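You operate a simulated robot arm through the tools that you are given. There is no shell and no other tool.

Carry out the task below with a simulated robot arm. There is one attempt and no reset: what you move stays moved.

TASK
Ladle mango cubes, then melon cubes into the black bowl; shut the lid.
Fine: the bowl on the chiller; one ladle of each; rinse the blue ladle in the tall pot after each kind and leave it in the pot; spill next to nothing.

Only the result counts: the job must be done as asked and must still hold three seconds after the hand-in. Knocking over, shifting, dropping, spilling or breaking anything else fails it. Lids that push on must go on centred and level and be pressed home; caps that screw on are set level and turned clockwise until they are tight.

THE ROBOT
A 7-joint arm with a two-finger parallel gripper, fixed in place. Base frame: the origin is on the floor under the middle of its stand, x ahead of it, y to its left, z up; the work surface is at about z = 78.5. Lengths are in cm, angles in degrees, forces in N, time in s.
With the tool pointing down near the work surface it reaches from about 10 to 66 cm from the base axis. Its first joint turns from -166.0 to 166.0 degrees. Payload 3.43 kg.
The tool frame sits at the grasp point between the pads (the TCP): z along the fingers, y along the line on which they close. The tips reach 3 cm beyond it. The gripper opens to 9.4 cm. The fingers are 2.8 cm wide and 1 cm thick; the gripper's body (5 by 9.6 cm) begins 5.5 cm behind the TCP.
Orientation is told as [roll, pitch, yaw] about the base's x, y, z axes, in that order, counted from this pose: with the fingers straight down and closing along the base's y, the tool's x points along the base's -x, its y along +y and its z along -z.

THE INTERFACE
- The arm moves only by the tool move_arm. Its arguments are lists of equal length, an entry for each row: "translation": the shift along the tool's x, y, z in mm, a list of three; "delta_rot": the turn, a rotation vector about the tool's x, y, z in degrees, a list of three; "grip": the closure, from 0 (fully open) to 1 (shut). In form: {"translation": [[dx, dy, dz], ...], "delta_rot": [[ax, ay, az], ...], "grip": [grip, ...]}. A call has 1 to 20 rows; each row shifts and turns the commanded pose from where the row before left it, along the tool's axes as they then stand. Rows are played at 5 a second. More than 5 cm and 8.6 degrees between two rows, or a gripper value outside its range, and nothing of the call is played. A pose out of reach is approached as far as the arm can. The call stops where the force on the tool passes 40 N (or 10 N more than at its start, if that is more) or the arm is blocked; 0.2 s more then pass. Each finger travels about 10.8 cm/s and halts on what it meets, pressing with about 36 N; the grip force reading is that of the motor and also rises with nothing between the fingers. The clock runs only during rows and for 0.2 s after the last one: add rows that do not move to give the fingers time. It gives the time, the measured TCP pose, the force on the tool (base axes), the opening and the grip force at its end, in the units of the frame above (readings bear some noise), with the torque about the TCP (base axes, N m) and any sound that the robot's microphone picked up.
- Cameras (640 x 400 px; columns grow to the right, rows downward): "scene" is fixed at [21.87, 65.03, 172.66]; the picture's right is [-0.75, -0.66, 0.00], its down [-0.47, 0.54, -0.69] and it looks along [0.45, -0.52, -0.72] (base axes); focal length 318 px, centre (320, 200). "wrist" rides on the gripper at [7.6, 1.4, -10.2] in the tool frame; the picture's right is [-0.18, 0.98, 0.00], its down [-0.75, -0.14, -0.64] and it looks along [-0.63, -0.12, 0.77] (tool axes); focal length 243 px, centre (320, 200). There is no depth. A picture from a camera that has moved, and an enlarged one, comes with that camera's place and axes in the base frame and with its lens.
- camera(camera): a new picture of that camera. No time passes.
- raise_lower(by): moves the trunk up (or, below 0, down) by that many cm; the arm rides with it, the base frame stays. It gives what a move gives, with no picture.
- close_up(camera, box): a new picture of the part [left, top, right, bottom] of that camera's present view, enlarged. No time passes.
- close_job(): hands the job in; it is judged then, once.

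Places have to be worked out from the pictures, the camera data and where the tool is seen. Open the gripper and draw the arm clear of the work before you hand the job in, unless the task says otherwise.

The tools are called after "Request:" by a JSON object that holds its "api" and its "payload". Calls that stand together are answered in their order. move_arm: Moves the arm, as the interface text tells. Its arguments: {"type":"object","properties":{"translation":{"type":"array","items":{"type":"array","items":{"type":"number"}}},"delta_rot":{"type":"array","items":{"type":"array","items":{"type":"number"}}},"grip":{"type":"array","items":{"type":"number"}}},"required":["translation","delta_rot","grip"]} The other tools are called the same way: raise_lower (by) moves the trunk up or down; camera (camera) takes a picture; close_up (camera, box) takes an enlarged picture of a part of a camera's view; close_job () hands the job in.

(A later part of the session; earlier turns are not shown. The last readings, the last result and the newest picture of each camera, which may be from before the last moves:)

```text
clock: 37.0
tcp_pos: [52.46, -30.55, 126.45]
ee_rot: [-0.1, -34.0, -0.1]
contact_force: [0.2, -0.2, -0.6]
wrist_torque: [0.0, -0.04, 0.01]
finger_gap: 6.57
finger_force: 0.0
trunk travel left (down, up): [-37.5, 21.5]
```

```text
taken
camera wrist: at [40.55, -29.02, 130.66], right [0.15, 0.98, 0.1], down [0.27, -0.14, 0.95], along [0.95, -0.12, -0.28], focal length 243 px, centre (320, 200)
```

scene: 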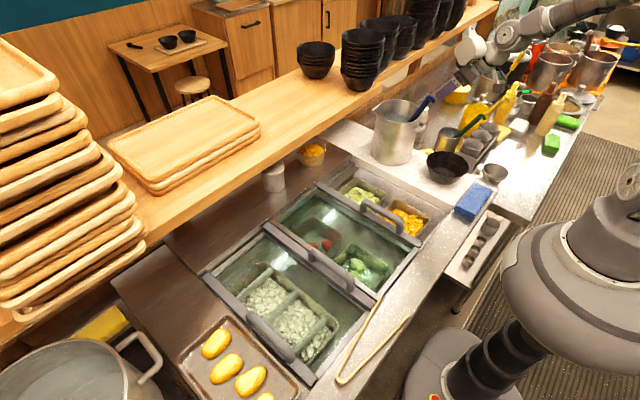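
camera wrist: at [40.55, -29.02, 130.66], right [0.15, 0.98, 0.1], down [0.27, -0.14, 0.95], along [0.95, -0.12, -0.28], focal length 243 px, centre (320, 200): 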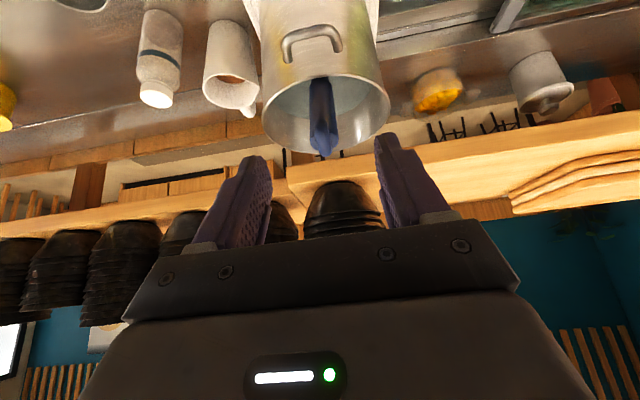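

Aligned over the handle with the hook centred between the fingers. I descend along the handle to the new grasp point.

Request:
{"api": "move_arm", "payload": {"translation": [[-1, 0, 20.6], [-1, 0, 20.6], [-1, 0, 20.6], [-1, 0, 20.6], [-1, 0, 20.6], [0, 0, 0]], "delta_rot": [[0, 0, 0], [0, 0, 0], [0, 0, 0], [0, 0, 0], [0, 0, 0], [0, 0, 0]], "grip": [0.3, 0.3, 0.3, 0.3, 0.3, 0.3]}}

Request:
{"api": "close_up", "payload": {"camera": "scene", "box": [360, 60, 520, 160]}}

Request:
{"api": "camera", "payload": {"camera": "wrist"}}

```text
clock: 38.4
tcp_pos: [58.52, -30.3, 118.1]
ee_rot: [-0.1, -34.0, 0.0]
contact_force: [-0.4, 0.0, -0.1]
wrist_torque: [0.01, 0.0, 0.05]
finger_gap: 6.59
finger_force: 0.0
trunk travel left (down, up): [-37.5, 21.5]
```

```text
4.00 times, centred on (440, 110) of scene
camera zoom: at [21.87, 65.03, 172.66], right [-0.75, -0.66, 0.0], down [-0.47, 0.54, -0.69], along [0.45, -0.52, -0.72], focal length 1272 px, centre (-160, 560)
```

zoom: 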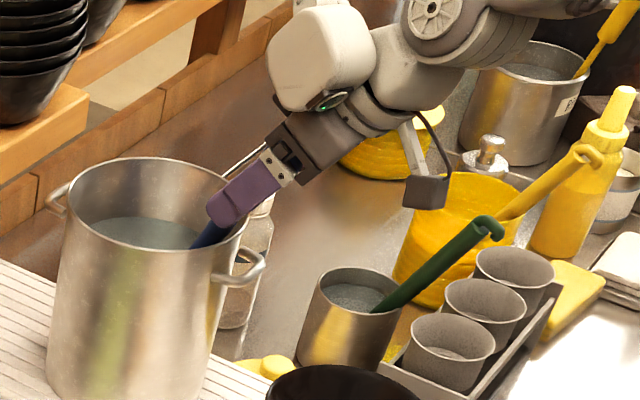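

```text
taken
camera wrist: at [46.79, -29.01, 122.35], right [0.15, 0.98, 0.1], down [0.27, -0.14, 0.95], along [0.95, -0.12, -0.28], focal length 243 px, centre (320, 200)
```

wrist: 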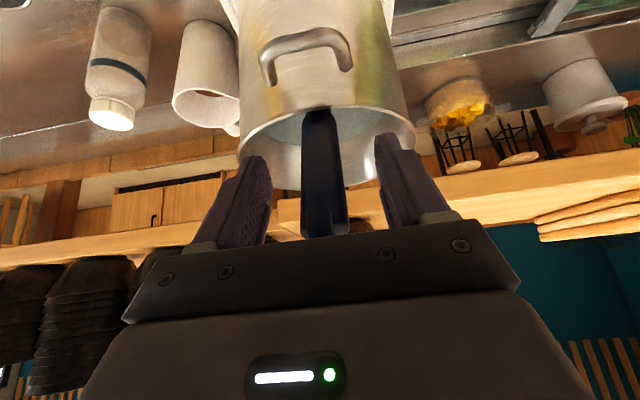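

The handle fills the space between the fingers and the palm is clear of the hook. I close the gripper.

Request:
{"api": "move_arm", "payload": {"translation": [[0, 0, 0], [0, 0, 0], [0, 0, 0], [0, 0, 0], [0, 0, 0]], "delta_rot": [[0, 0, 0], [0, 0, 0], [0, 0, 0], [0, 0, 0], [0, 0, 0]], "grip": [0.5, 0.7, 0.85, 1.0, 1.0]}}

Request:
{"api": "close_up", "payload": {"camera": "scene", "box": [360, 60, 520, 160]}}

Request:
{"api": "camera", "payload": {"camera": "wrist"}}

```text
clock: 39.6
tcp_pos: [58.61, -30.4, 118.05]
ee_rot: [-0.1, -34.1, -0.1]
contact_force: [0.1, 0.3, -0.5]
wrist_torque: [0.11, -0.05, 0.04]
finger_gap: 2.74
finger_force: 35.6
trunk travel left (down, up): [-37.5, 21.5]
```

```text
4.00 times, centred on (440, 110) of scene
camera zoom: at [21.87, 65.03, 172.66], right [-0.75, -0.66, 0.0], down [-0.47, 0.54, -0.69], along [0.45, -0.52, -0.72], focal length 1272 px, centre (-160, 560)
```

zoom: 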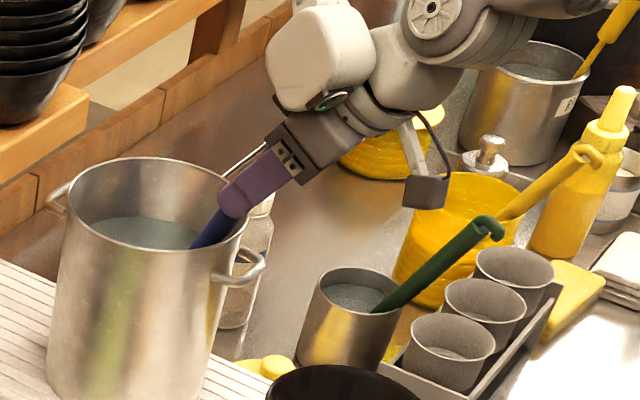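

```text
taken
camera wrist: at [46.81, -29.01, 122.36], right [0.15, 0.98, 0.1], down [0.27, -0.14, 0.95], along [0.95, -0.12, -0.28], focal length 243 px, centre (320, 200)
```

wrist: 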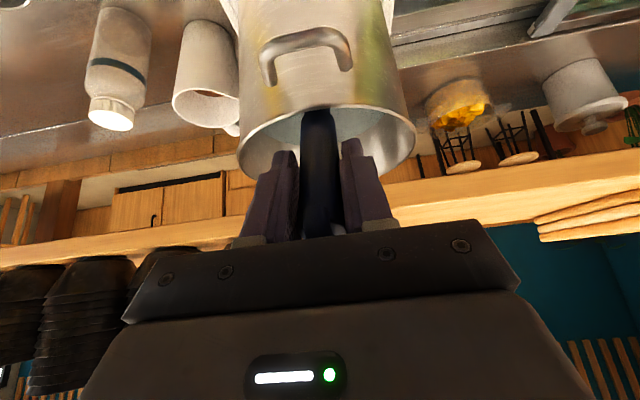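

Firm grip at 2.7 cm. I lift while turning the handle upright and then raise the cup clear of the rim.

Request:
{"api": "move_arm", "payload": {"translation": [[-11.2, 0, -16.6], [-16.2, 0, -8], [-19.8, 0, -7.6], [-18.7, 0, -9.9], [0, 0, 0]], "delta_rot": [[0, 4, 0], [0, 6, 0], [0, 7, 0], [0, 7, 0], [0, 0, 0]], "grip": [1, 1, 1, 1, 1]}}

Request:
{"api": "move_arm", "payload": {"translation": [[-3.5, 0, -19.7], [-3.5, 0, -19.7], [-3.5, 0, -19.7], [-3.5, 0, -19.7], [-3.5, 0, -19.7], [-3.5, 0, -19.7], [-3.5, 0, -19.7], [-3.5, 0, -19.7], [0, 0, 0]], "delta_rot": [[0, 0, 0], [0, 0, 0], [0, 0, 0], [0, 0, 0], [0, 0, 0], [0, 0, 0], [0, 0, 0], [0, 0, 0], [0, 0, 0]], "grip": [1, 1, 1, 1, 1, 1, 1, 1, 1]}}

Request:
{"api": "camera", "payload": {"camera": "scene"}}

Request:
{"api": "camera", "payload": {"camera": "wrist"}}

Request:
{"api": "close_up", "payload": {"camera": "scene", "box": [370, 0, 450, 120]}}

```text
clock: 40.8
tcp_pos: [62.6, -30.37, 124.67]
ee_rot: [-0.1, -10.0, 0.0]
contact_force: [-1.0, -0.3, -2.2]
wrist_torque: [-0.01, 0.04, 0.0]
finger_gap: 2.75
finger_force: 36.0
trunk travel left (down, up): [-37.5, 21.5]
```

```text
clock: 42.8
tcp_pos: [62.7, -30.46, 140.43]
ee_rot: [0.0, -10.0, 0.0]
contact_force: [-0.4, -0.3, -0.9]
wrist_torque: [0.0, -0.01, -0.02]
finger_gap: 2.72
finger_force: 35.7
trunk travel left (down, up): [-37.5, 21.5]
```

```text
taken
```

scene: 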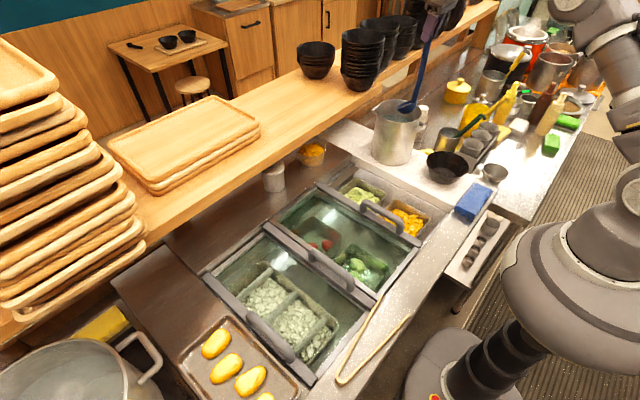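

```text
taken
camera wrist: at [53.63, -29.09, 149.39], right [0.18, 0.98, 0.03], down [0.63, -0.14, 0.76], along [0.75, -0.12, -0.65], focal length 243 px, centre (320, 200)
```

wrist: 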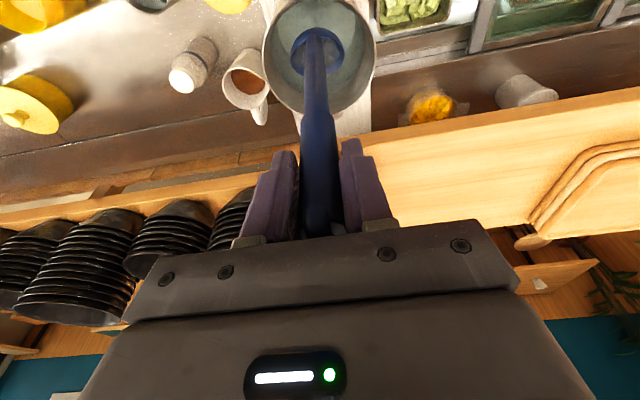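

```text
3.33 times, centred on (410, 60) of scene
camera zoom: at [21.87, 65.03, 172.66], right [-0.75, -0.66, 0.0], down [-0.47, 0.54, -0.69], along [0.45, -0.52, -0.72], focal length 1060 px, centre (20, 667)
```

zoom: 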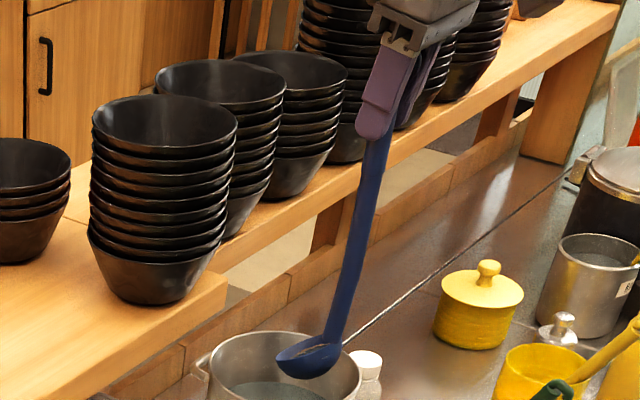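

The cup shows well in both views and the handle is upright. I raise further, carry the empty ladle over toward the mango pan, then yaw 45° so the scoop direction is diagonal across the pan.

Request:
{"api": "move_arm", "payload": {"translation": [[-3.5, 0, -19.7], [-3.5, 0, -19.7], [-3.5, 0, -19.7], [23.5, 26.4, -4.2], [23.5, 26.4, -4.2], [23.5, 26.4, -4.2], [23.5, 26.4, -4.2], [23.5, 26.4, -4.2], [23.5, 26.4, -4.2], [23.5, 26.4, -4.2], [0, 0, 0]], "delta_rot": [[0, 0, 0], [0, 0, 0], [0, 0, 0], [0, 0, 0], [0, 0, 0], [0, 0, 0], [0, 0, 0], [0, 0, 0], [0, 0, 0], [0, 0, 0], [0, 0, 0]], "grip": [1, 1, 1, 1, 1, 1, 1, 1, 1, 1, 1]}}

Request:
{"api": "move_arm", "payload": {"translation": [[0, 0, 0], [0, 0, 0], [0, 0, 0], [0, 0, 0], [0, 0, 0], [0, 0, 0], [0, 0, 0]], "delta_rot": [[-1.3, 0, -7.39], [-1.3, 0, -7.39], [-1.3, 0, -7.39], [-1.3, 0, -7.39], [-1.3, 0, -7.39], [-1.3, 0, -7.39], [0, 0, 0]], "grip": [1, 1, 1, 1, 1, 1, 1]}}

Request:
{"api": "camera", "payload": {"camera": "scene"}}

Request:
{"api": "camera", "payload": {"camera": "wrist"}}

```text
clock: 45.2
tcp_pos: [45.55, -11.68, 146.51]
ee_rot: [-0.2, -9.9, 0.0]
contact_force: [-0.5, 0.2, -1.7]
wrist_torque: [0.01, 0.02, 0.02]
finger_gap: 2.73
finger_force: 35.6
out of reach, approached as far as the arm can: row 3
trunk travel left (down, up): [-37.5, 21.5]
```

```text
clock: 46.8
tcp_pos: [45.65, -11.66, 146.36]
ee_rot: [0.0, -10.0, 45.1]
contact_force: [-0.4, 0.7, -1.0]
wrist_torque: [0.0, 0.0, 0.03]
finger_gap: 2.77
finger_force: 36.4
trunk travel left (down, up): [-37.5, 21.5]
```

```text
taken
```

scene: 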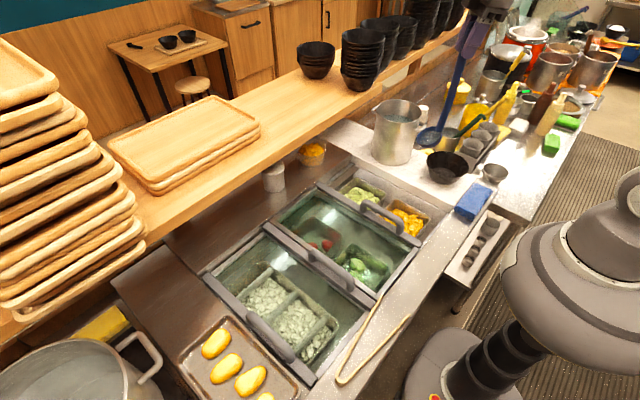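

```text
taken
camera wrist: at [38.25, -17.25, 155.21], right [-0.57, 0.82, 0.03], down [0.55, 0.35, 0.76], along [0.62, 0.45, -0.65], focal length 243 px, centre (320, 200)
```

wrist: 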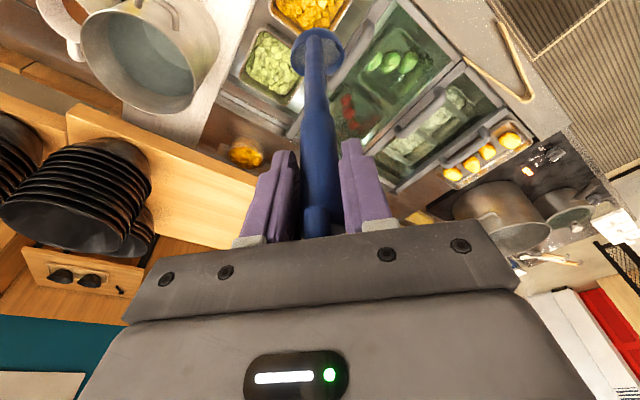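

The ladle is over the pan region at yaw 45. I zoom on the cup from both cameras to measure its tilt relative to the handle.

Request:
{"api": "close_up", "payload": {"camera": "scene", "box": [405, 110, 453, 150]}}

Request:
{"api": "close_up", "payload": {"camera": "wrist", "box": [240, 0, 400, 100]}}

```text
10.00 times, centred on (429, 130) of scene
camera zoom: at [21.87, 65.03, 172.66], right [-0.75, -0.66, 0.0], down [-0.47, 0.54, -0.69], along [0.45, -0.52, -0.72], focal length 3180 px, centre (-770, 900)
```

zoom: 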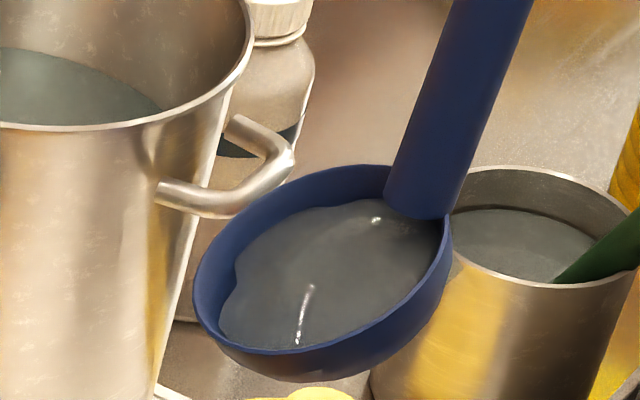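

```text
4.00 times, centred on (320, 50) of wrist
camera zoom: at [38.25, -17.25, 155.21], right [-0.57, 0.82, 0.03], down [0.55, 0.35, 0.76], along [0.62, 0.45, -0.65], focal length 970 px, centre (320, 800)
```

zoom: 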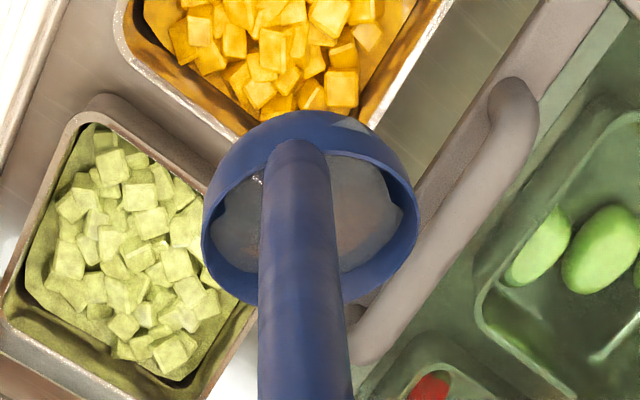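

There is water in the cup, level with its front lip, so the ladle must be drained back into the pot before I use it. First I level the cup by tilting the handle back 30°, gently.

Request:
{"api": "move_arm", "payload": {"translation": [[0, 0, 0], [0, 0, 0], [0, 0, 0], [0, 0, 0], [0, 0, 0], [0, 0, 0], [0, 0, 0], [0, 0, 0], [0, 0, 0]], "delta_rot": [[0, -3.5, 0], [0, -3.5, 0], [0, -3.5, 0], [0, -3.5, 0], [0, -3.5, 0], [0, -3.5, 0], [0, -3.5, 0], [0, -3.5, 0], [0, 0, 0]], "grip": [1, 1, 1, 1, 1, 1, 1, 1, 1]}}

Request:
{"api": "camera", "payload": {"camera": "scene"}}

Request:
{"api": "camera", "payload": {"camera": "wrist"}}

```text
clock: 48.8
tcp_pos: [45.68, -11.68, 146.5]
ee_rot: [0.0, -38.1, 44.9]
contact_force: [0.5, 0.2, -0.2]
wrist_torque: [-0.06, 0.05, 0.01]
finger_gap: 2.7
finger_force: 35.9
trunk travel left (down, up): [-37.5, 21.5]
```

```text
taken
```

scene: 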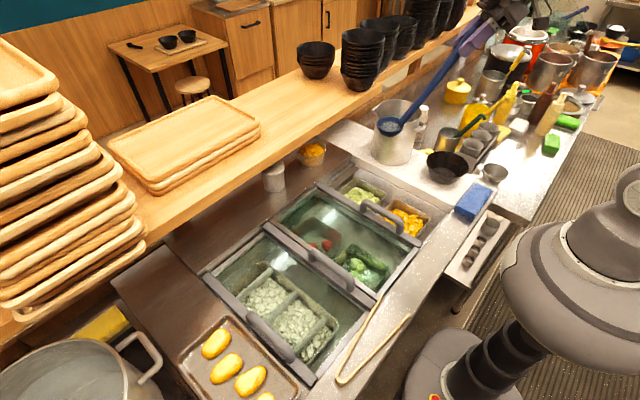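

```text
taken
camera wrist: at [36.14, -19.41, 149.84], right [-0.59, 0.8, 0.11], down [0.24, 0.04, 0.97], along [0.77, 0.6, -0.21], focal length 243 px, centre (320, 200)
```

wrist: 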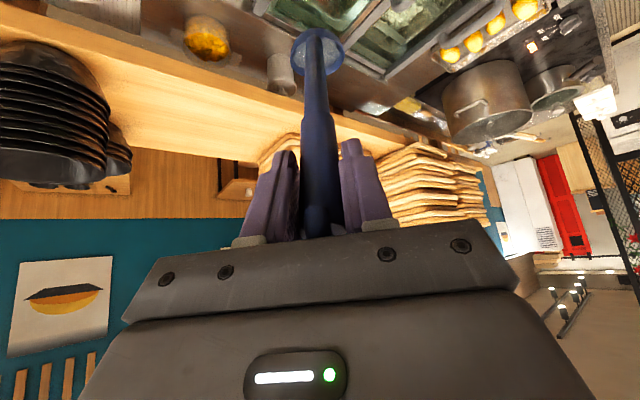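

Request:
{"api": "close_up", "payload": {"camera": "scene", "box": [366, 104, 414, 144]}}

Request:
{"api": "close_up", "payload": {"camera": "wrist", "box": [240, 0, 400, 100]}}

Request:
{"api": "close_up", "payload": {"camera": "scene", "box": [320, 140, 480, 240]}}

```text
10.00 times, centred on (390, 124) of scene
camera zoom: at [21.87, 65.03, 172.66], right [-0.75, -0.66, 0.0], down [-0.47, 0.54, -0.69], along [0.45, -0.52, -0.72], focal length 3180 px, centre (-380, 960)
```

zoom: 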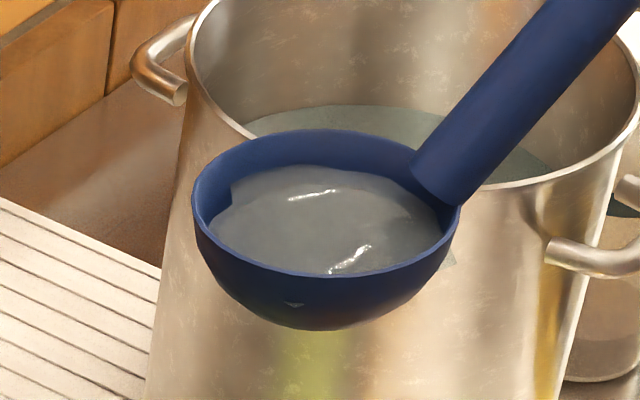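

```text
4.00 times, centred on (320, 50) of wrist
camera zoom: at [36.14, -19.41, 149.84], right [-0.59, 0.8, 0.11], down [0.24, 0.04, 0.97], along [0.77, 0.6, -0.21], focal length 970 px, centre (320, 800)
```

zoom: 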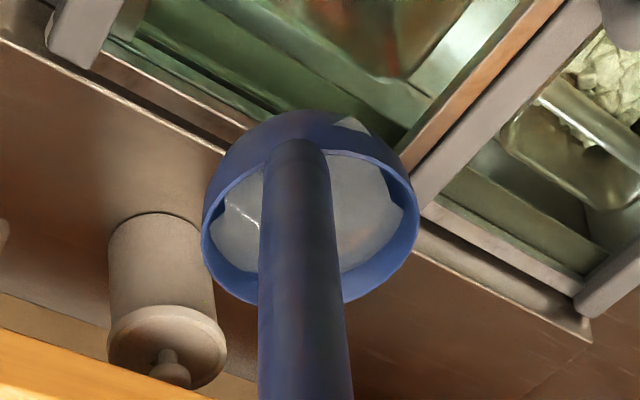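

```text
4.00 times, centred on (400, 190) of scene
camera zoom: at [21.87, 65.03, 172.66], right [-0.75, -0.66, 0.0], down [-0.47, 0.54, -0.69], along [0.45, -0.52, -0.72], focal length 1272 px, centre (0, 240)
```

zoom: 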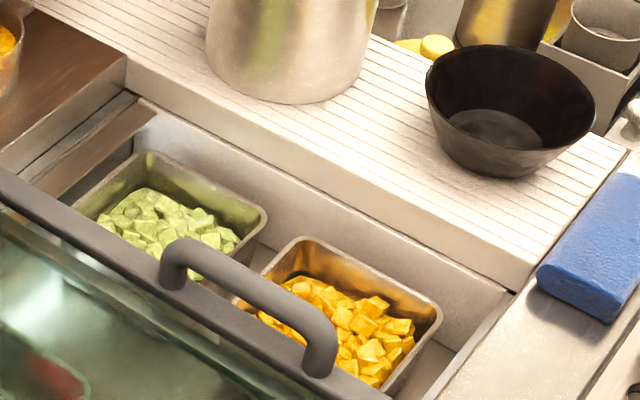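

The cup is now level with water below the rim, and I calibrated the cup centre at about (2.5, 0, 24.8) cm in the tool frame. I yaw back to 0 and carry it slowly over the pot to drain it there.

Request:
{"api": "move_arm", "payload": {"translation": [[0, 0, 0], [0, 0, 0], [0, 0, 0], [0, 0, 0], [0, 0, 0], [0, 0, 0], [0, 0, 0], [0, 0, 0], [0, 0, 0], [0, 0, 0], [0, 0, 0]], "delta_rot": [[1.54, 0, 1.97], [3.08, 0, 3.94], [3.08, 0, 3.94], [3.08, 0, 3.94], [3.08, 0, 3.94], [3.08, 0, 3.94], [3.08, 0, 3.94], [3.08, 0, 3.94], [3.08, 0, 3.94], [1.54, 0, 1.97], [0, 0, 0]], "grip": [1, 1, 1, 1, 1, 1, 1, 1, 1, 1, 1]}}

Request:
{"api": "move_arm", "payload": {"translation": [[-3, -8, 2], [-6, -14, 4], [-6, -18, 5], [-6, -20, 5], [-6, -20, 5], [-6, -20, 5], [-6, -20, 5], [-6, -20, 5], [-6, -18, 5], [-6, -14, 4], [-4, -10, 3], [-2, -5, 2], [0, 0, 0]], "delta_rot": [[0, 0, 0], [0, 0, 0], [0, 0, 0], [0, 0, 0], [0, 0, 0], [0, 0, 0], [0, 0, 0], [0, 0, 0], [0, 0, 0], [0, 0, 0], [0, 0, 0], [0, 0, 0], [0, 0, 0]], "grip": [1, 1, 1, 1, 1, 1, 1, 1, 1, 1, 1, 1, 1]}}

Request:
{"api": "camera", "payload": {"camera": "scene"}}

Request:
{"api": "camera", "payload": {"camera": "wrist"}}

```text
clock: 51.2
tcp_pos: [45.6, -11.56, 146.49]
ee_rot: [0.1, -38.0, -0.1]
contact_force: [0.9, -0.5, -0.9]
wrist_torque: [-0.03, 0.09, 0.02]
finger_gap: 2.74
finger_force: 35.8
trunk travel left (down, up): [-37.5, 21.5]
```

```text
clock: 54.0
tcp_pos: [53.63, -30.5, 146.42]
ee_rot: [0.0, -38.0, 0.0]
contact_force: [0.5, 0.9, -1.2]
wrist_torque: [-0.01, 0.07, -0.01]
finger_gap: 2.72
finger_force: 36.1
trunk travel left (down, up): [-37.5, 21.5]
```

```text
taken
```

scene: 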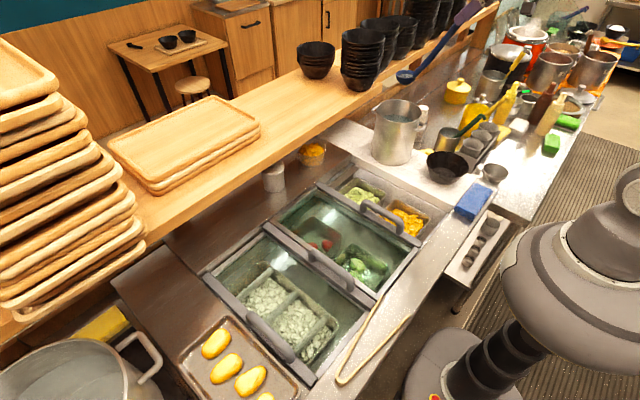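

```text
taken
camera wrist: at [41.58, -29.08, 149.86], right [0.14, 0.98, 0.11], down [0.2, -0.14, 0.97], along [0.97, -0.12, -0.22], focal length 243 px, centre (320, 200)
```

wrist: 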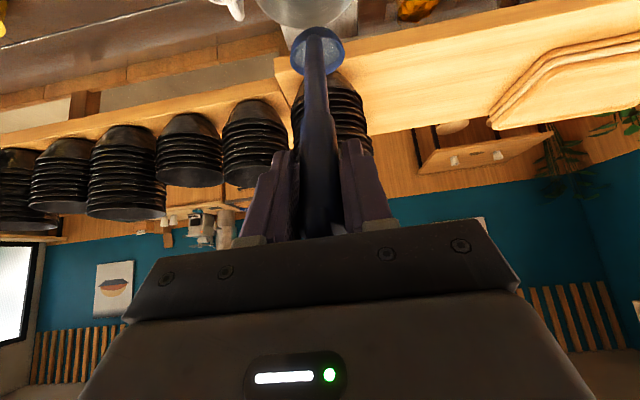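

The cup is centred over the pot (about (67,-30.4,125)). I lower it to the rim, then tip the handle upright about the cup so water runs back into the pot.

Request:
{"api": "move_arm", "payload": {"translation": [[9.2, 0, 11.8], [9.2, 0, 11.8], [9.2, 0, 11.8], [9.2, 0, 11.8], [9.2, 0, 11.8], [9.2, 0, 11.8], [9.2, 0, 11.8], [9.2, 0, 11.8], [0, 0, 0]], "delta_rot": [[0, 0, 0], [0, 0, 0], [0, 0, 0], [0, 0, 0], [0, 0, 0], [0, 0, 0], [0, 0, 0], [0, 0, 0], [0, 0, 0]], "grip": [1, 1, 1, 1, 1, 1, 1, 1, 1]}}

Request:
{"api": "move_arm", "payload": {"translation": [[-21.5, 0, 3.1], [-21.5, 0, 3.1], [-21.5, 0, 3.1], [-21.5, 0, 3.1], [-21.5, 0, 3.1], [-21.5, 0, 3.1], [-21.5, 0, 3.1], [-21.5, 0, 3.1], [0, 0, 0]], "delta_rot": [[0, 5, 0], [0, 5, 0], [0, 5, 0], [0, 5, 0], [0, 5, 0], [0, 5, 0], [0, 5, 0], [0, 5, 0], [0, 0, 0]], "grip": [1, 1, 1, 1, 1, 1, 1, 1, 1]}}

Request:
{"api": "close_up", "payload": {"camera": "scene", "box": [340, 0, 500, 160]}}

Request:
{"api": "camera", "payload": {"camera": "wrist"}}

```text
clock: 56.0
tcp_pos: [53.69, -30.43, 134.45]
ee_rot: [0.1, -38.1, -0.1]
contact_force: [0.0, -0.7, -0.6]
wrist_torque: [0.03, 0.09, 0.01]
finger_gap: 2.73
finger_force: 36.0
trunk travel left (down, up): [-37.5, 21.5]
```

```text
clock: 58.0
tcp_pos: [64.28, -26.46, 136.24]
ee_rot: [-0.1, 2.1, 0.0]
contact_force: [2.5, -3.8, 0.0]
wrist_torque: [-0.85, -0.54, 0.1]
finger_gap: 2.83
finger_force: 36.2
out of reach, approached as far as the arm can: row 6, 7, 8
trunk travel left (down, up): [-37.5, 21.5]
```

```text
2.50 times, centred on (420, 80) of scene
camera zoom: at [21.87, 65.03, 172.66], right [-0.75, -0.66, 0.0], down [-0.47, 0.54, -0.69], along [0.45, -0.52, -0.72], focal length 795 px, centre (70, 500)
```

zoom: 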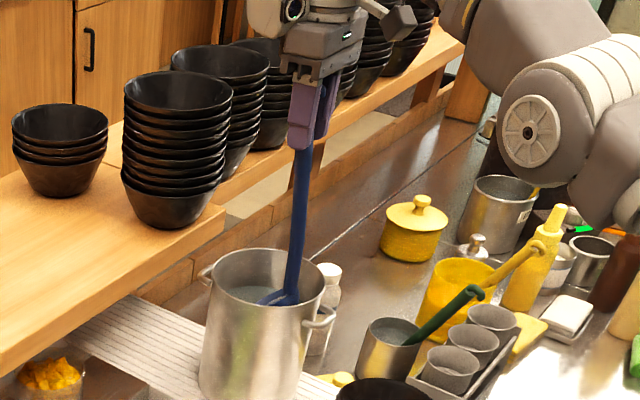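

```text
taken
camera wrist: at [57.32, -25.15, 146.84], right [0.18, 0.98, -0.01], down [0.78, -0.14, 0.61], along [0.6, -0.12, -0.79], focal length 243 px, centre (320, 200)
```

wrist: 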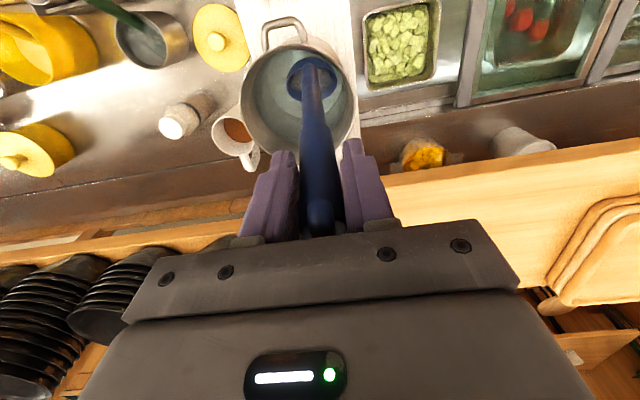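

The last rows were out of reach and the ladle drifted against the pot wall lightly (4 N). I make a small corrective step back toward the robot, tilting the hand back, to see how the commanded pose responds.

Request:
{"api": "move_arm", "payload": {"translation": [[10, 0, -5], [0, 0, 0]], "delta_rot": [[0, -4, 0], [0, 0, 0]], "grip": [1, 1]}}

```text
clock: 58.6
tcp_pos: [64.4, -26.7, 136.73]
ee_rot: [0.0, -0.2, 0.1]
contact_force: [1.1, -2.9, -1.9]
wrist_torque: [-0.72, -0.24, -0.02]
finger_gap: 2.77
finger_force: 36.5
out of reach, approached as far as the arm can: row 1
trunk travel left (down, up): [-37.5, 21.5]
```

The commanded pose is the unreachable one, so I bring the command back in steps to a reachable pose above the pot centre line.

Request:
{"api": "move_arm", "payload": {"translation": [[17.2, 0, -3.1], [17.2, 0, -3.1], [17.2, 0, -3.1], [17.2, 0, -3.1], [0, 0, 0]], "delta_rot": [[0, -2, 0], [0, -2, 0], [0, -2, 0], [0, -2, 0], [0, 0, 0]], "grip": [1, 1, 1, 1, 1]}}

Request:
{"api": "close_up", "payload": {"camera": "scene", "box": [340, 0, 500, 160]}}

Request:
{"api": "camera", "payload": {"camera": "wrist"}}

```text
clock: 59.8
tcp_pos: [57.24, -26.42, 137.36]
ee_rot: [0.0, -10.0, 0.0]
contact_force: [2.4, -1.7, 0.3]
wrist_torque: [-0.7, -0.67, -0.16]
finger_gap: 2.76
finger_force: 36.5
trunk travel left (down, up): [-37.5, 21.5]
```

```text
2.50 times, centred on (420, 80) of scene
camera zoom: at [21.87, 65.03, 172.66], right [-0.75, -0.66, 0.0], down [-0.47, 0.54, -0.69], along [0.45, -0.52, -0.72], focal length 795 px, centre (70, 500)
```

zoom: 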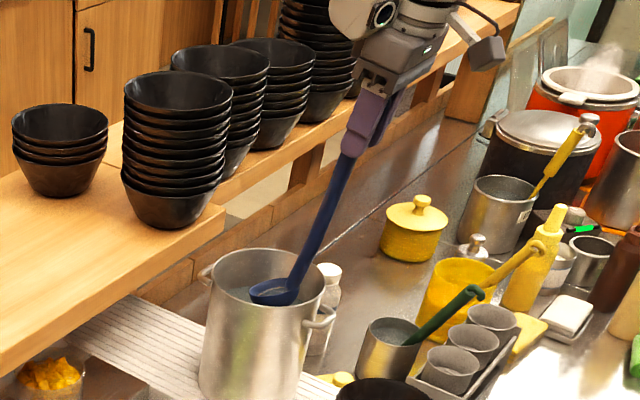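

```text
taken
camera wrist: at [48.17, -25.07, 146.1], right [0.18, 0.98, 0.03], down [0.63, -0.14, 0.76], along [0.75, -0.12, -0.65], focal length 243 px, centre (320, 200)
```

wrist: 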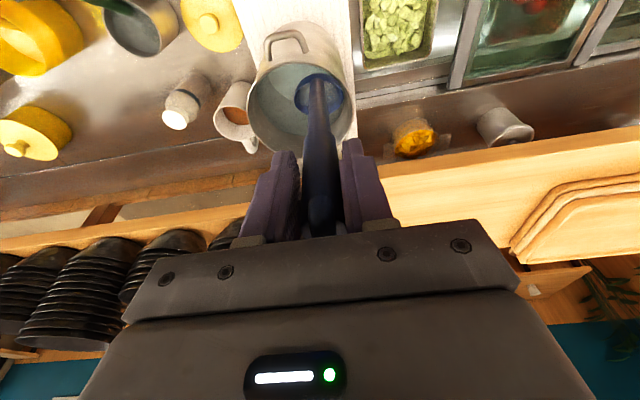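

The command follows the clamped pose after all, so I overshot toward the near wall; the cup is pressing lightly. I move back toward the pot centre immediately.

Request:
{"api": "move_arm", "payload": {"translation": [[-10, -10, 1.8], [-10, -10, 1.8], [-10, -10, 1.8], [-8, -8, 1.4], [0, 0, 0]], "delta_rot": [[0, 0, 0], [0, 0, 0], [0, 0, 0], [0, 0, 0], [0, 0, 0]], "grip": [1, 1, 1, 1, 1]}}

Request:
{"api": "close_up", "payload": {"camera": "scene", "box": [340, 0, 500, 160]}}

Request:
{"api": "camera", "payload": {"camera": "wrist"}}

```text
clock: 61.0
tcp_pos: [61.23, -30.37, 137.12]
ee_rot: [-0.1, -10.0, 0.0]
contact_force: [-0.1, 0.3, -1.3]
wrist_torque: [0.01, 0.03, 0.0]
finger_gap: 2.76
finger_force: 36.3
trunk travel left (down, up): [-37.5, 21.5]
```

```text
2.50 times, centred on (420, 80) of scene
camera zoom: at [21.87, 65.03, 172.66], right [-0.75, -0.66, 0.0], down [-0.47, 0.54, -0.69], along [0.45, -0.52, -0.72], focal length 795 px, centre (70, 500)
```

zoom: 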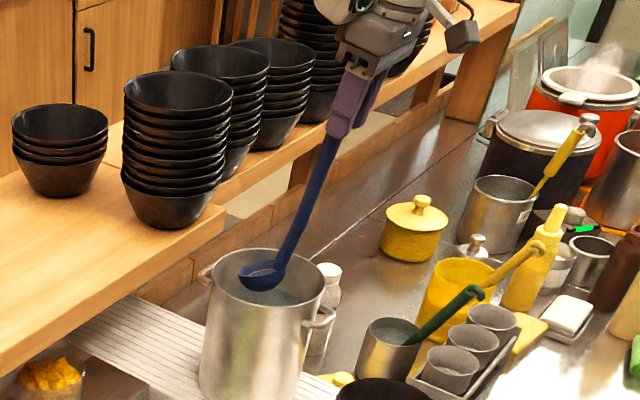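

```text
taken
camera wrist: at [52.1, -28.92, 146.02], right [0.18, 0.98, 0.03], down [0.63, -0.14, 0.76], along [0.75, -0.12, -0.65], focal length 243 px, centre (320, 200)
```

wrist: 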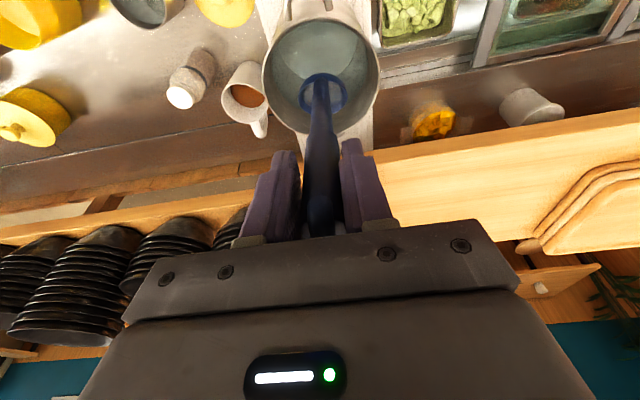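

Forces are back to zero besides the weight; the ladle rotated a bit in the grip. I check the pot against its original view and re-measure the cup in the tool frame.

Request:
{"api": "close_up", "payload": {"camera": "scene", "box": [350, 70, 510, 210]}}

Request:
{"api": "close_up", "payload": {"camera": "wrist", "box": [240, 40, 400, 140]}}

Request:
{"api": "close_up", "payload": {"camera": "scene", "box": [380, 80, 440, 130]}}

```text
2.86 times, centred on (430, 140) of scene
camera zoom: at [21.87, 65.03, 172.66], right [-0.75, -0.66, 0.0], down [-0.47, 0.54, -0.69], along [0.45, -0.52, -0.72], focal length 909 px, centre (6, 371)
```

zoom: 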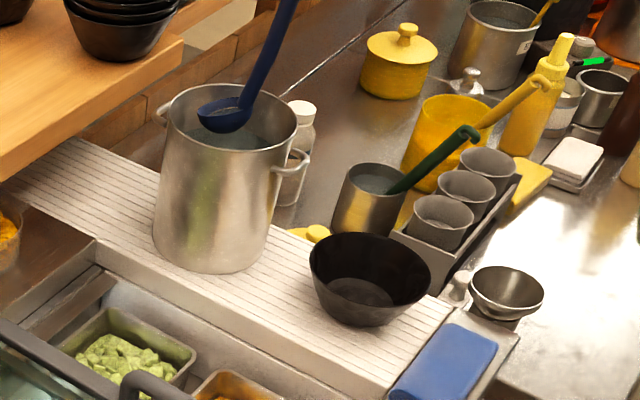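

```text
4.00 times, centred on (320, 90) of wrist
camera zoom: at [52.1, -28.92, 146.02], right [0.18, 0.98, 0.03], down [0.63, -0.14, 0.76], along [0.75, -0.12, -0.65], focal length 970 px, centre (320, 640)
```

zoom: 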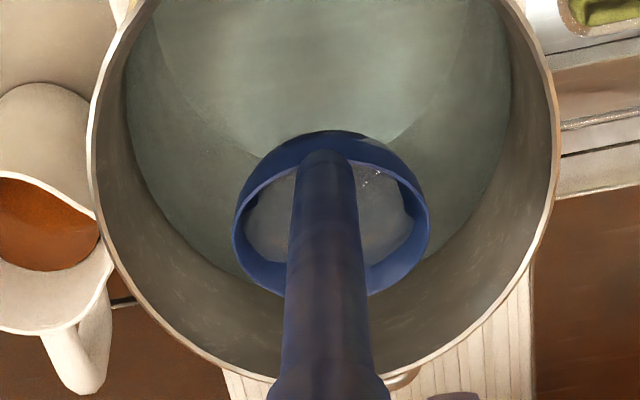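

```text
8.00 times, centred on (410, 105) of scene
camera zoom: at [21.87, 65.03, 172.66], right [-0.75, -0.66, 0.0], down [-0.47, 0.54, -0.69], along [0.45, -0.52, -0.72], focal length 2544 px, centre (-400, 960)
```

zoom: 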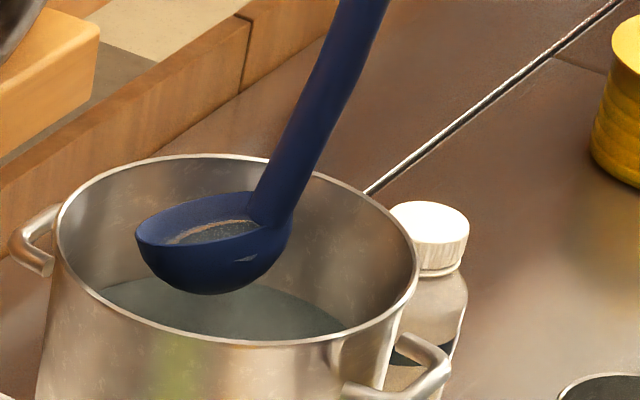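

The pot has not moved, and the ladle's handle is now nearly in line with the tool (cup level at about -28° hand lean). Reach is the limit at this height, so I raise the trunk 10 cm, which also lifts the cup clear of the rim.

Request:
{"api": "raise_lower", "payload": {"by": 10}}

Request:
{"api": "camera", "payload": {"camera": "scene"}}

Request:
{"api": "camera", "payload": {"camera": "wrist"}}

```text
clock: 62.3
tcp_pos: [61.17, -30.39, 147.19]
ee_rot: [0.0, -10.0, 0.0]
contact_force: [-0.5, 0.0, -0.1]
wrist_torque: [-0.02, 0.03, 0.03]
finger_gap: 2.74
finger_force: 35.9
trunk travel left (down, up): [-47.5, 11.5]
```

```text
taken
```

scene: 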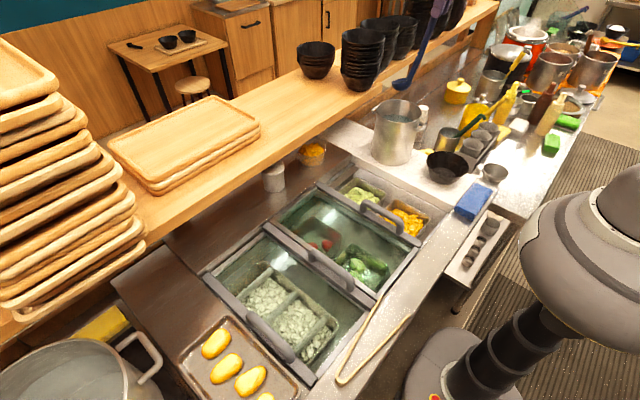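

```text
taken
camera wrist: at [52.12, -28.94, 155.98], right [0.18, 0.98, 0.03], down [0.63, -0.14, 0.76], along [0.75, -0.12, -0.65], focal length 243 px, centre (320, 200)
```

wrist: 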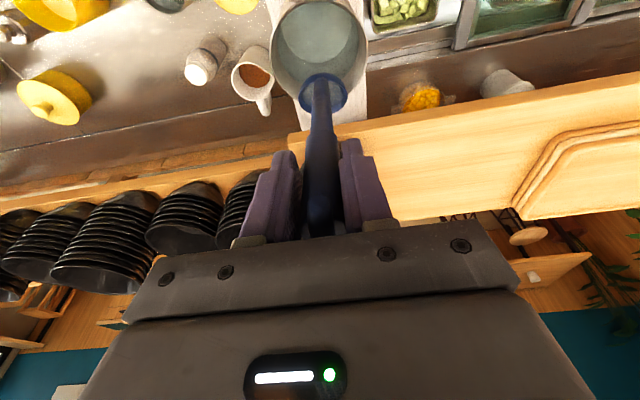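

I lower slightly over the pot and then combine yaw to about 105° with a slow tilt, keeping the TCP in place so the cup always stays over the pot mouth.

Request:
{"api": "move_arm", "payload": {"translation": [[1.2, 4.7, 12.3], [1.2, 4.7, 12.3], [1.1, 4.6, 12.4], [0, 0, 0]], "delta_rot": [[0, 0, 0], [0, 0, 0], [0, 0, 0], [0, 0, 0]], "grip": [1, 1, 1, 1]}}

Request:
{"api": "move_arm", "payload": {"translation": [[0, 0, 0], [0, 0, 0], [0, 0, 0], [0, 0, 0], [0, 0, 0], [0, 0, 0], [0, 0, 0], [0, 0, 0]], "delta_rot": [[-1.3, 1.4, -7.39], [-1.12, 1.4, -7.42], [-0.94, 1.4, -7.44], [-0.76, 1.4, -7.46], [-0.58, 1.4, -7.48], [-0.39, 1.4, -7.49], [-0.21, 1.4, -7.5], [0, 0, 0]], "grip": [1, 1, 1, 1, 1, 1, 1, 1]}}

Request:
{"api": "close_up", "payload": {"camera": "scene", "box": [340, 0, 500, 160]}}

Request:
{"api": "camera", "payload": {"camera": "wrist"}}

```text
clock: 63.3
tcp_pos: [61.51, -28.9, 143.42]
ee_rot: [0.0, -9.9, 0.0]
contact_force: [0.5, 0.8, -0.4]
wrist_torque: [-0.01, 0.05, 0.0]
finger_gap: 2.72
finger_force: 35.7
trunk travel left (down, up): [-47.5, 11.5]
```

```text
clock: 65.1
tcp_pos: [61.46, -28.87, 143.52]
ee_rot: [0.6, -0.3, 52.6]
contact_force: [-0.6, 0.7, -1.8]
wrist_torque: [-0.01, 0.03, -0.02]
finger_gap: 2.74
finger_force: 36.3
trunk travel left (down, up): [-47.5, 11.5]
```

```text
2.50 times, centred on (420, 80) of scene
camera zoom: at [21.87, 65.03, 172.66], right [-0.75, -0.66, 0.0], down [-0.47, 0.54, -0.69], along [0.45, -0.52, -0.72], focal length 795 px, centre (70, 500)
```

zoom: 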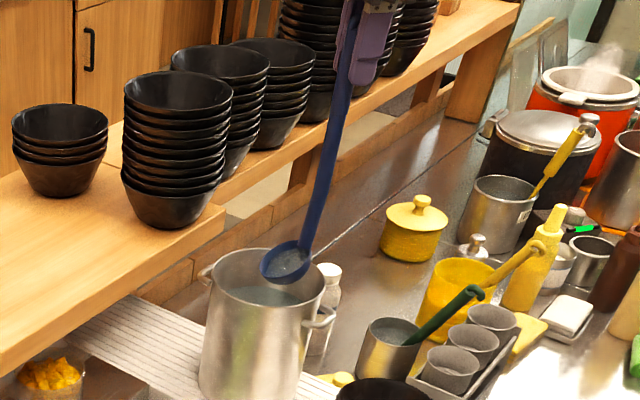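

```text
taken
camera wrist: at [55.99, -34.25, 153.72], right [-0.67, 0.74, 0.01], down [0.57, 0.51, 0.65], along [0.47, 0.44, -0.76], focal length 243 px, centre (320, 200)
```

wrist: 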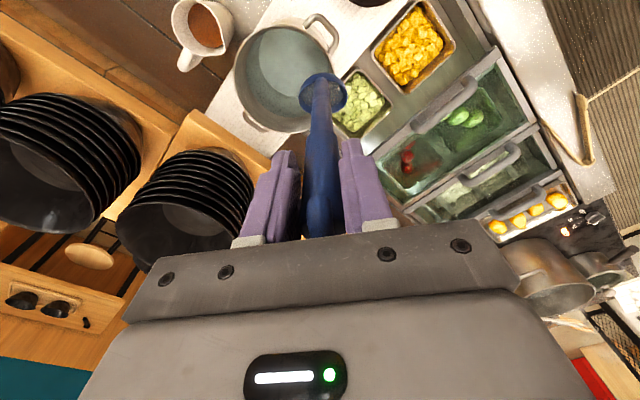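

At yaw 53 the cup is still over the mouth but near its edge, so I shift a little toward the pot centre and continue the yaw and tilt.

Request:
{"api": "move_arm", "payload": {"translation": [[1.4, -10.5, 0], [1.4, -10.5, 0], [0, 0, 0], [0, 0, 0], [0, 0, 0], [0, 0, 0], [0, 0, 0], [0, 0, 0], [0, 0, 0], [0, 0, 0]], "delta_rot": [[0, 0, 0], [0, 0, 0], [0, 1.4, -7.5], [0.2, 1.4, -7.5], [0.37, 1.4, -7.49], [0.55, 1.4, -7.48], [0.73, 1.4, -7.46], [0.92, 1.4, -7.44], [1.1, 1.4, -7.42], [0, 0, 0]], "grip": [1, 1, 1, 1, 1, 1, 1, 1, 1, 1]}}

Request:
{"api": "close_up", "payload": {"camera": "scene", "box": [340, 0, 500, 160]}}

Request:
{"api": "camera", "payload": {"camera": "wrist"}}

```text
clock: 67.3
tcp_pos: [62.97, -30.47, 143.47]
ee_rot: [0.6, 8.8, 105.1]
contact_force: [0.8, -0.6, -1.4]
wrist_torque: [0.06, 0.03, 0.0]
finger_gap: 2.74
finger_force: 36.3
trunk travel left (down, up): [-47.5, 11.5]
```

```text
2.50 times, centred on (420, 80) of scene
camera zoom: at [21.87, 65.03, 172.66], right [-0.75, -0.66, 0.0], down [-0.47, 0.54, -0.69], along [0.45, -0.52, -0.72], focal length 795 px, centre (70, 500)
```

zoom: 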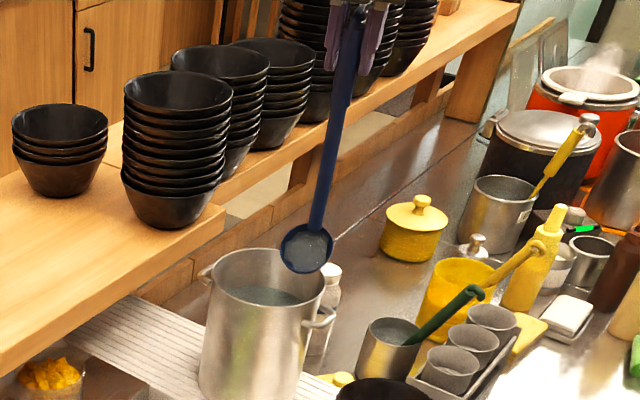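

```text
taken
camera wrist: at [63.48, -36.53, 154.82], right [-1.0, -0.08, -0.02], down [-0.08, 0.85, 0.52], along [-0.03, 0.52, -0.86], focal length 243 px, centre (320, 200)
```

wrist: 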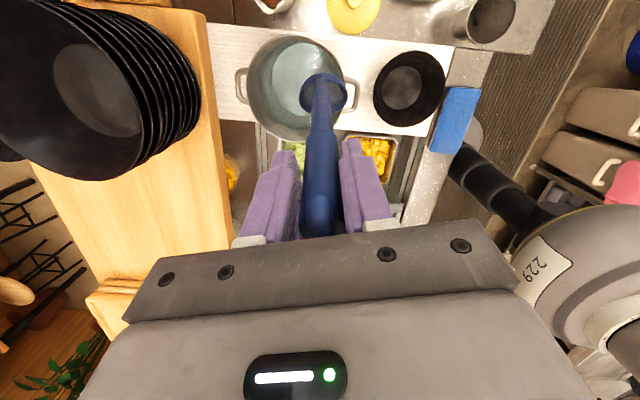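

The cup is over the pot with water at its lip. I now tilt further about the cup to pour the water back into the pot.

Request:
{"api": "move_arm", "payload": {"translation": [[-21, -2.8, -0.7], [-21, -2.8, -0.7], [-21, -2.8, -0.7], [-21, -2.8, -0.7], [-21, -2.8, -0.7], [-21, -2.8, -0.7], [-21, -2.8, -0.7], [0, 0, 0], [0, 0, 0]], "delta_rot": [[0, 5, 0], [0, 5, 0], [0, 5, 0], [0, 5, 0], [0, 5, 0], [0, 5, 0], [0, 5, 0], [0, 0, 0], [0, 0, 0]], "grip": [1, 1, 1, 1, 1, 1, 1, 1, 1]}}

Request:
{"api": "close_up", "payload": {"camera": "scene", "box": [340, 0, 500, 160]}}

Request:
{"api": "camera", "payload": {"camera": "wrist"}}

```text
clock: 69.3
tcp_pos: [61.3, -16.95, 137.93]
ee_rot: [0.7, 43.8, 105.5]
contact_force: [0.8, 0.9, -1.3]
wrist_torque: [0.07, 0.06, -0.04]
finger_gap: 2.74
finger_force: 35.7
trunk travel left (down, up): [-47.5, 11.5]
```

```text
2.50 times, centred on (420, 80) of scene
camera zoom: at [21.87, 65.03, 172.66], right [-0.75, -0.66, 0.0], down [-0.47, 0.54, -0.69], along [0.45, -0.52, -0.72], focal length 795 px, centre (70, 500)
```

zoom: 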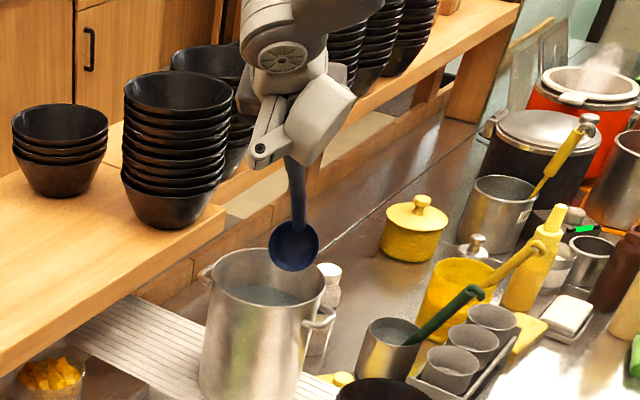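

```text
taken
camera wrist: at [59.87, -15.8, 150.68], right [-0.98, -0.13, -0.12], down [-0.12, 0.99, -0.06], along [0.13, -0.05, -0.99], focal length 243 px, centre (320, 200)
```

wrist: 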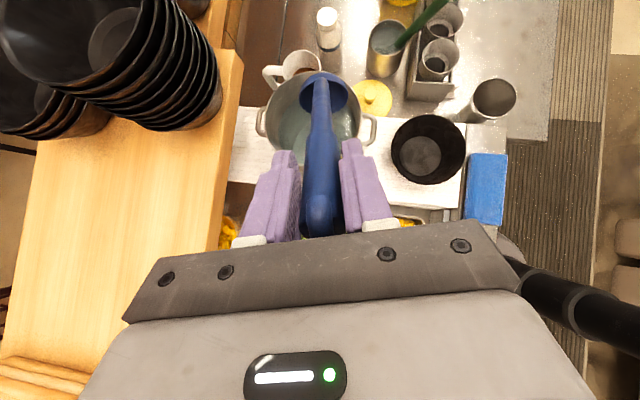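

Request:
{"api": "close_up", "payload": {"camera": "scene", "box": [390, 80, 438, 110]}}

Request:
{"api": "close_up", "payload": {"camera": "wrist", "box": [240, 30, 400, 150]}}

```text
13.33 times, centred on (414, 95) of scene
camera zoom: at [21.87, 65.03, 172.66], right [-0.75, -0.66, 0.0], down [-0.47, 0.54, -0.69], along [0.45, -0.52, -0.72], focal length 4240 px, centre (-933, 1600)
```

zoom: 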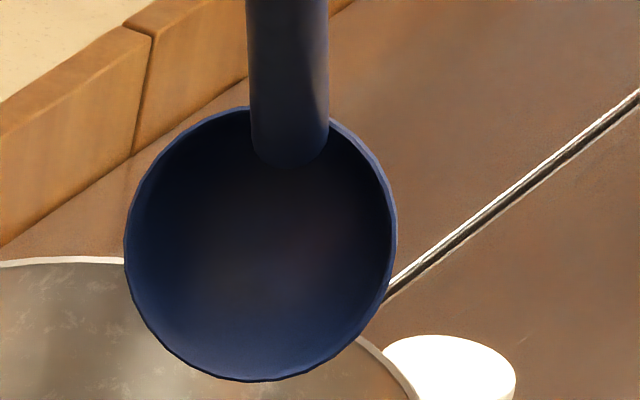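

```text
3.33 times, centred on (320, 90) of wrist
camera zoom: at [59.87, -15.8, 150.68], right [-0.98, -0.13, -0.12], down [-0.12, 0.99, -0.06], along [0.13, -0.05, -0.99], focal length 809 px, centre (320, 567)
```

zoom: 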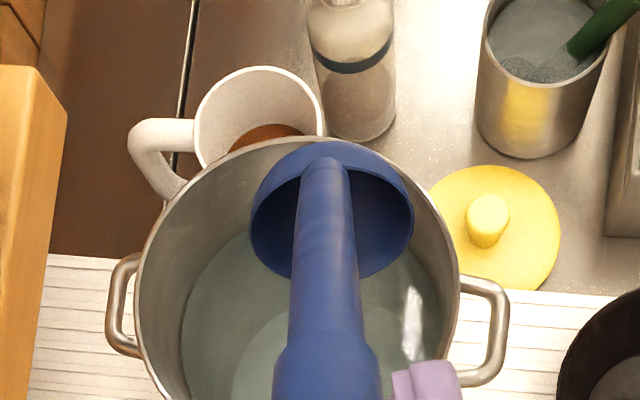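

The cup is empty and nothing appears spilled. I raise clear of the pot, bring the handle nearly upright, and swing over to the mango pan at yaw 45.

Request:
{"api": "move_arm", "payload": {"translation": [[13.8, 0, -14.4], [13.8, 0, -14.4], [13.8, 0, -14.4], [13.8, 0, -14.4], [0, 0, 0], [0, 0, 0], [0, 0, 0], [0, 0, 0], [0, 0, 0], [0, 0, 0]], "delta_rot": [[0, 0, 0], [0, 0, 0], [0, 0, 0], [0, 0, 0], [0, -7, 0], [0, -7, 0], [0, -7, 0], [0, -7, 0], [0, -7, 0], [0, 0, 0]], "grip": [1, 1, 1, 1, 1, 1, 1, 1, 1, 1]}}

Request:
{"api": "move_arm", "payload": {"translation": [[-11.4, 16, -1.8], [-9.3, 17.4, -1.5], [-7, 18.4, -1.1], [-4.5, 19.2, -0.7], [-2, 19.6, -0.3], [0.5, 19.7, 0.1], [3.1, 19.5, 0.5], [5.5, 18.9, 0.9], [0, 0, 0]], "delta_rot": [[-1.17, 0, 7.41], [-1.17, 0, 7.41], [-1.17, 0, 7.41], [-1.17, 0, 7.41], [-1.17, 0, 7.41], [-1.17, 0, 7.41], [-1.17, 0, 7.41], [-1.17, 0, 7.41], [0, 0, 0]], "grip": [1, 1, 1, 1, 1, 1, 1, 1, 1]}}

Request:
{"api": "camera", "payload": {"camera": "scene"}}

Request:
{"api": "camera", "payload": {"camera": "wrist"}}

```text
clock: 71.5
tcp_pos: [61.41, -16.81, 146.01]
ee_rot: [0.5, 8.8, 105.1]
contact_force: [0.1, 0.3, -1.0]
wrist_torque: [0.01, 0.04, -0.02]
finger_gap: 2.72
finger_force: 35.9
trunk travel left (down, up): [-47.5, 11.5]
```

```text
clock: 73.5
tcp_pos: [46.78, -11.17, 146.25]
ee_rot: [0.4, 9.4, 45.0]
contact_force: [0.0, -0.3, 0.0]
wrist_torque: [0.0, 0.03, 0.01]
finger_gap: 2.74
finger_force: 36.1
trunk travel left (down, up): [-47.5, 11.5]
```

```text
taken
```

scene: 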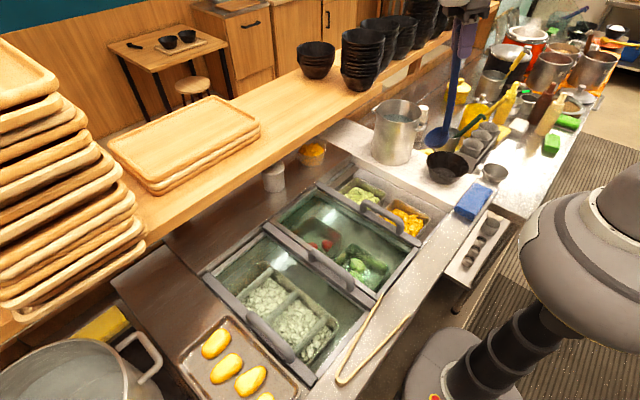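

```text
taken
camera wrist: at [41.92, -14.44, 157.62], right [-0.57, 0.82, -0.02], down [0.7, 0.5, 0.51], along [0.43, 0.27, -0.86], focal length 243 px, centre (320, 200)
```

wrist: 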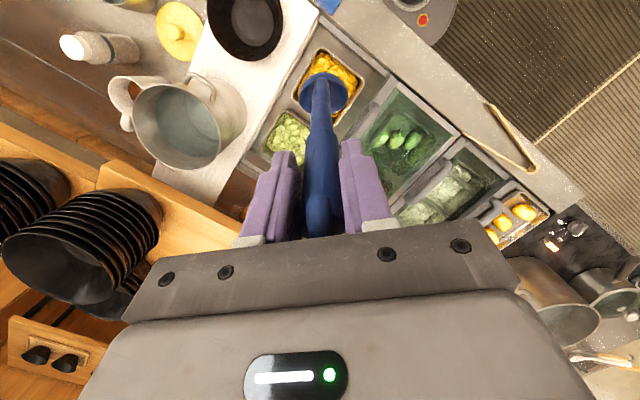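

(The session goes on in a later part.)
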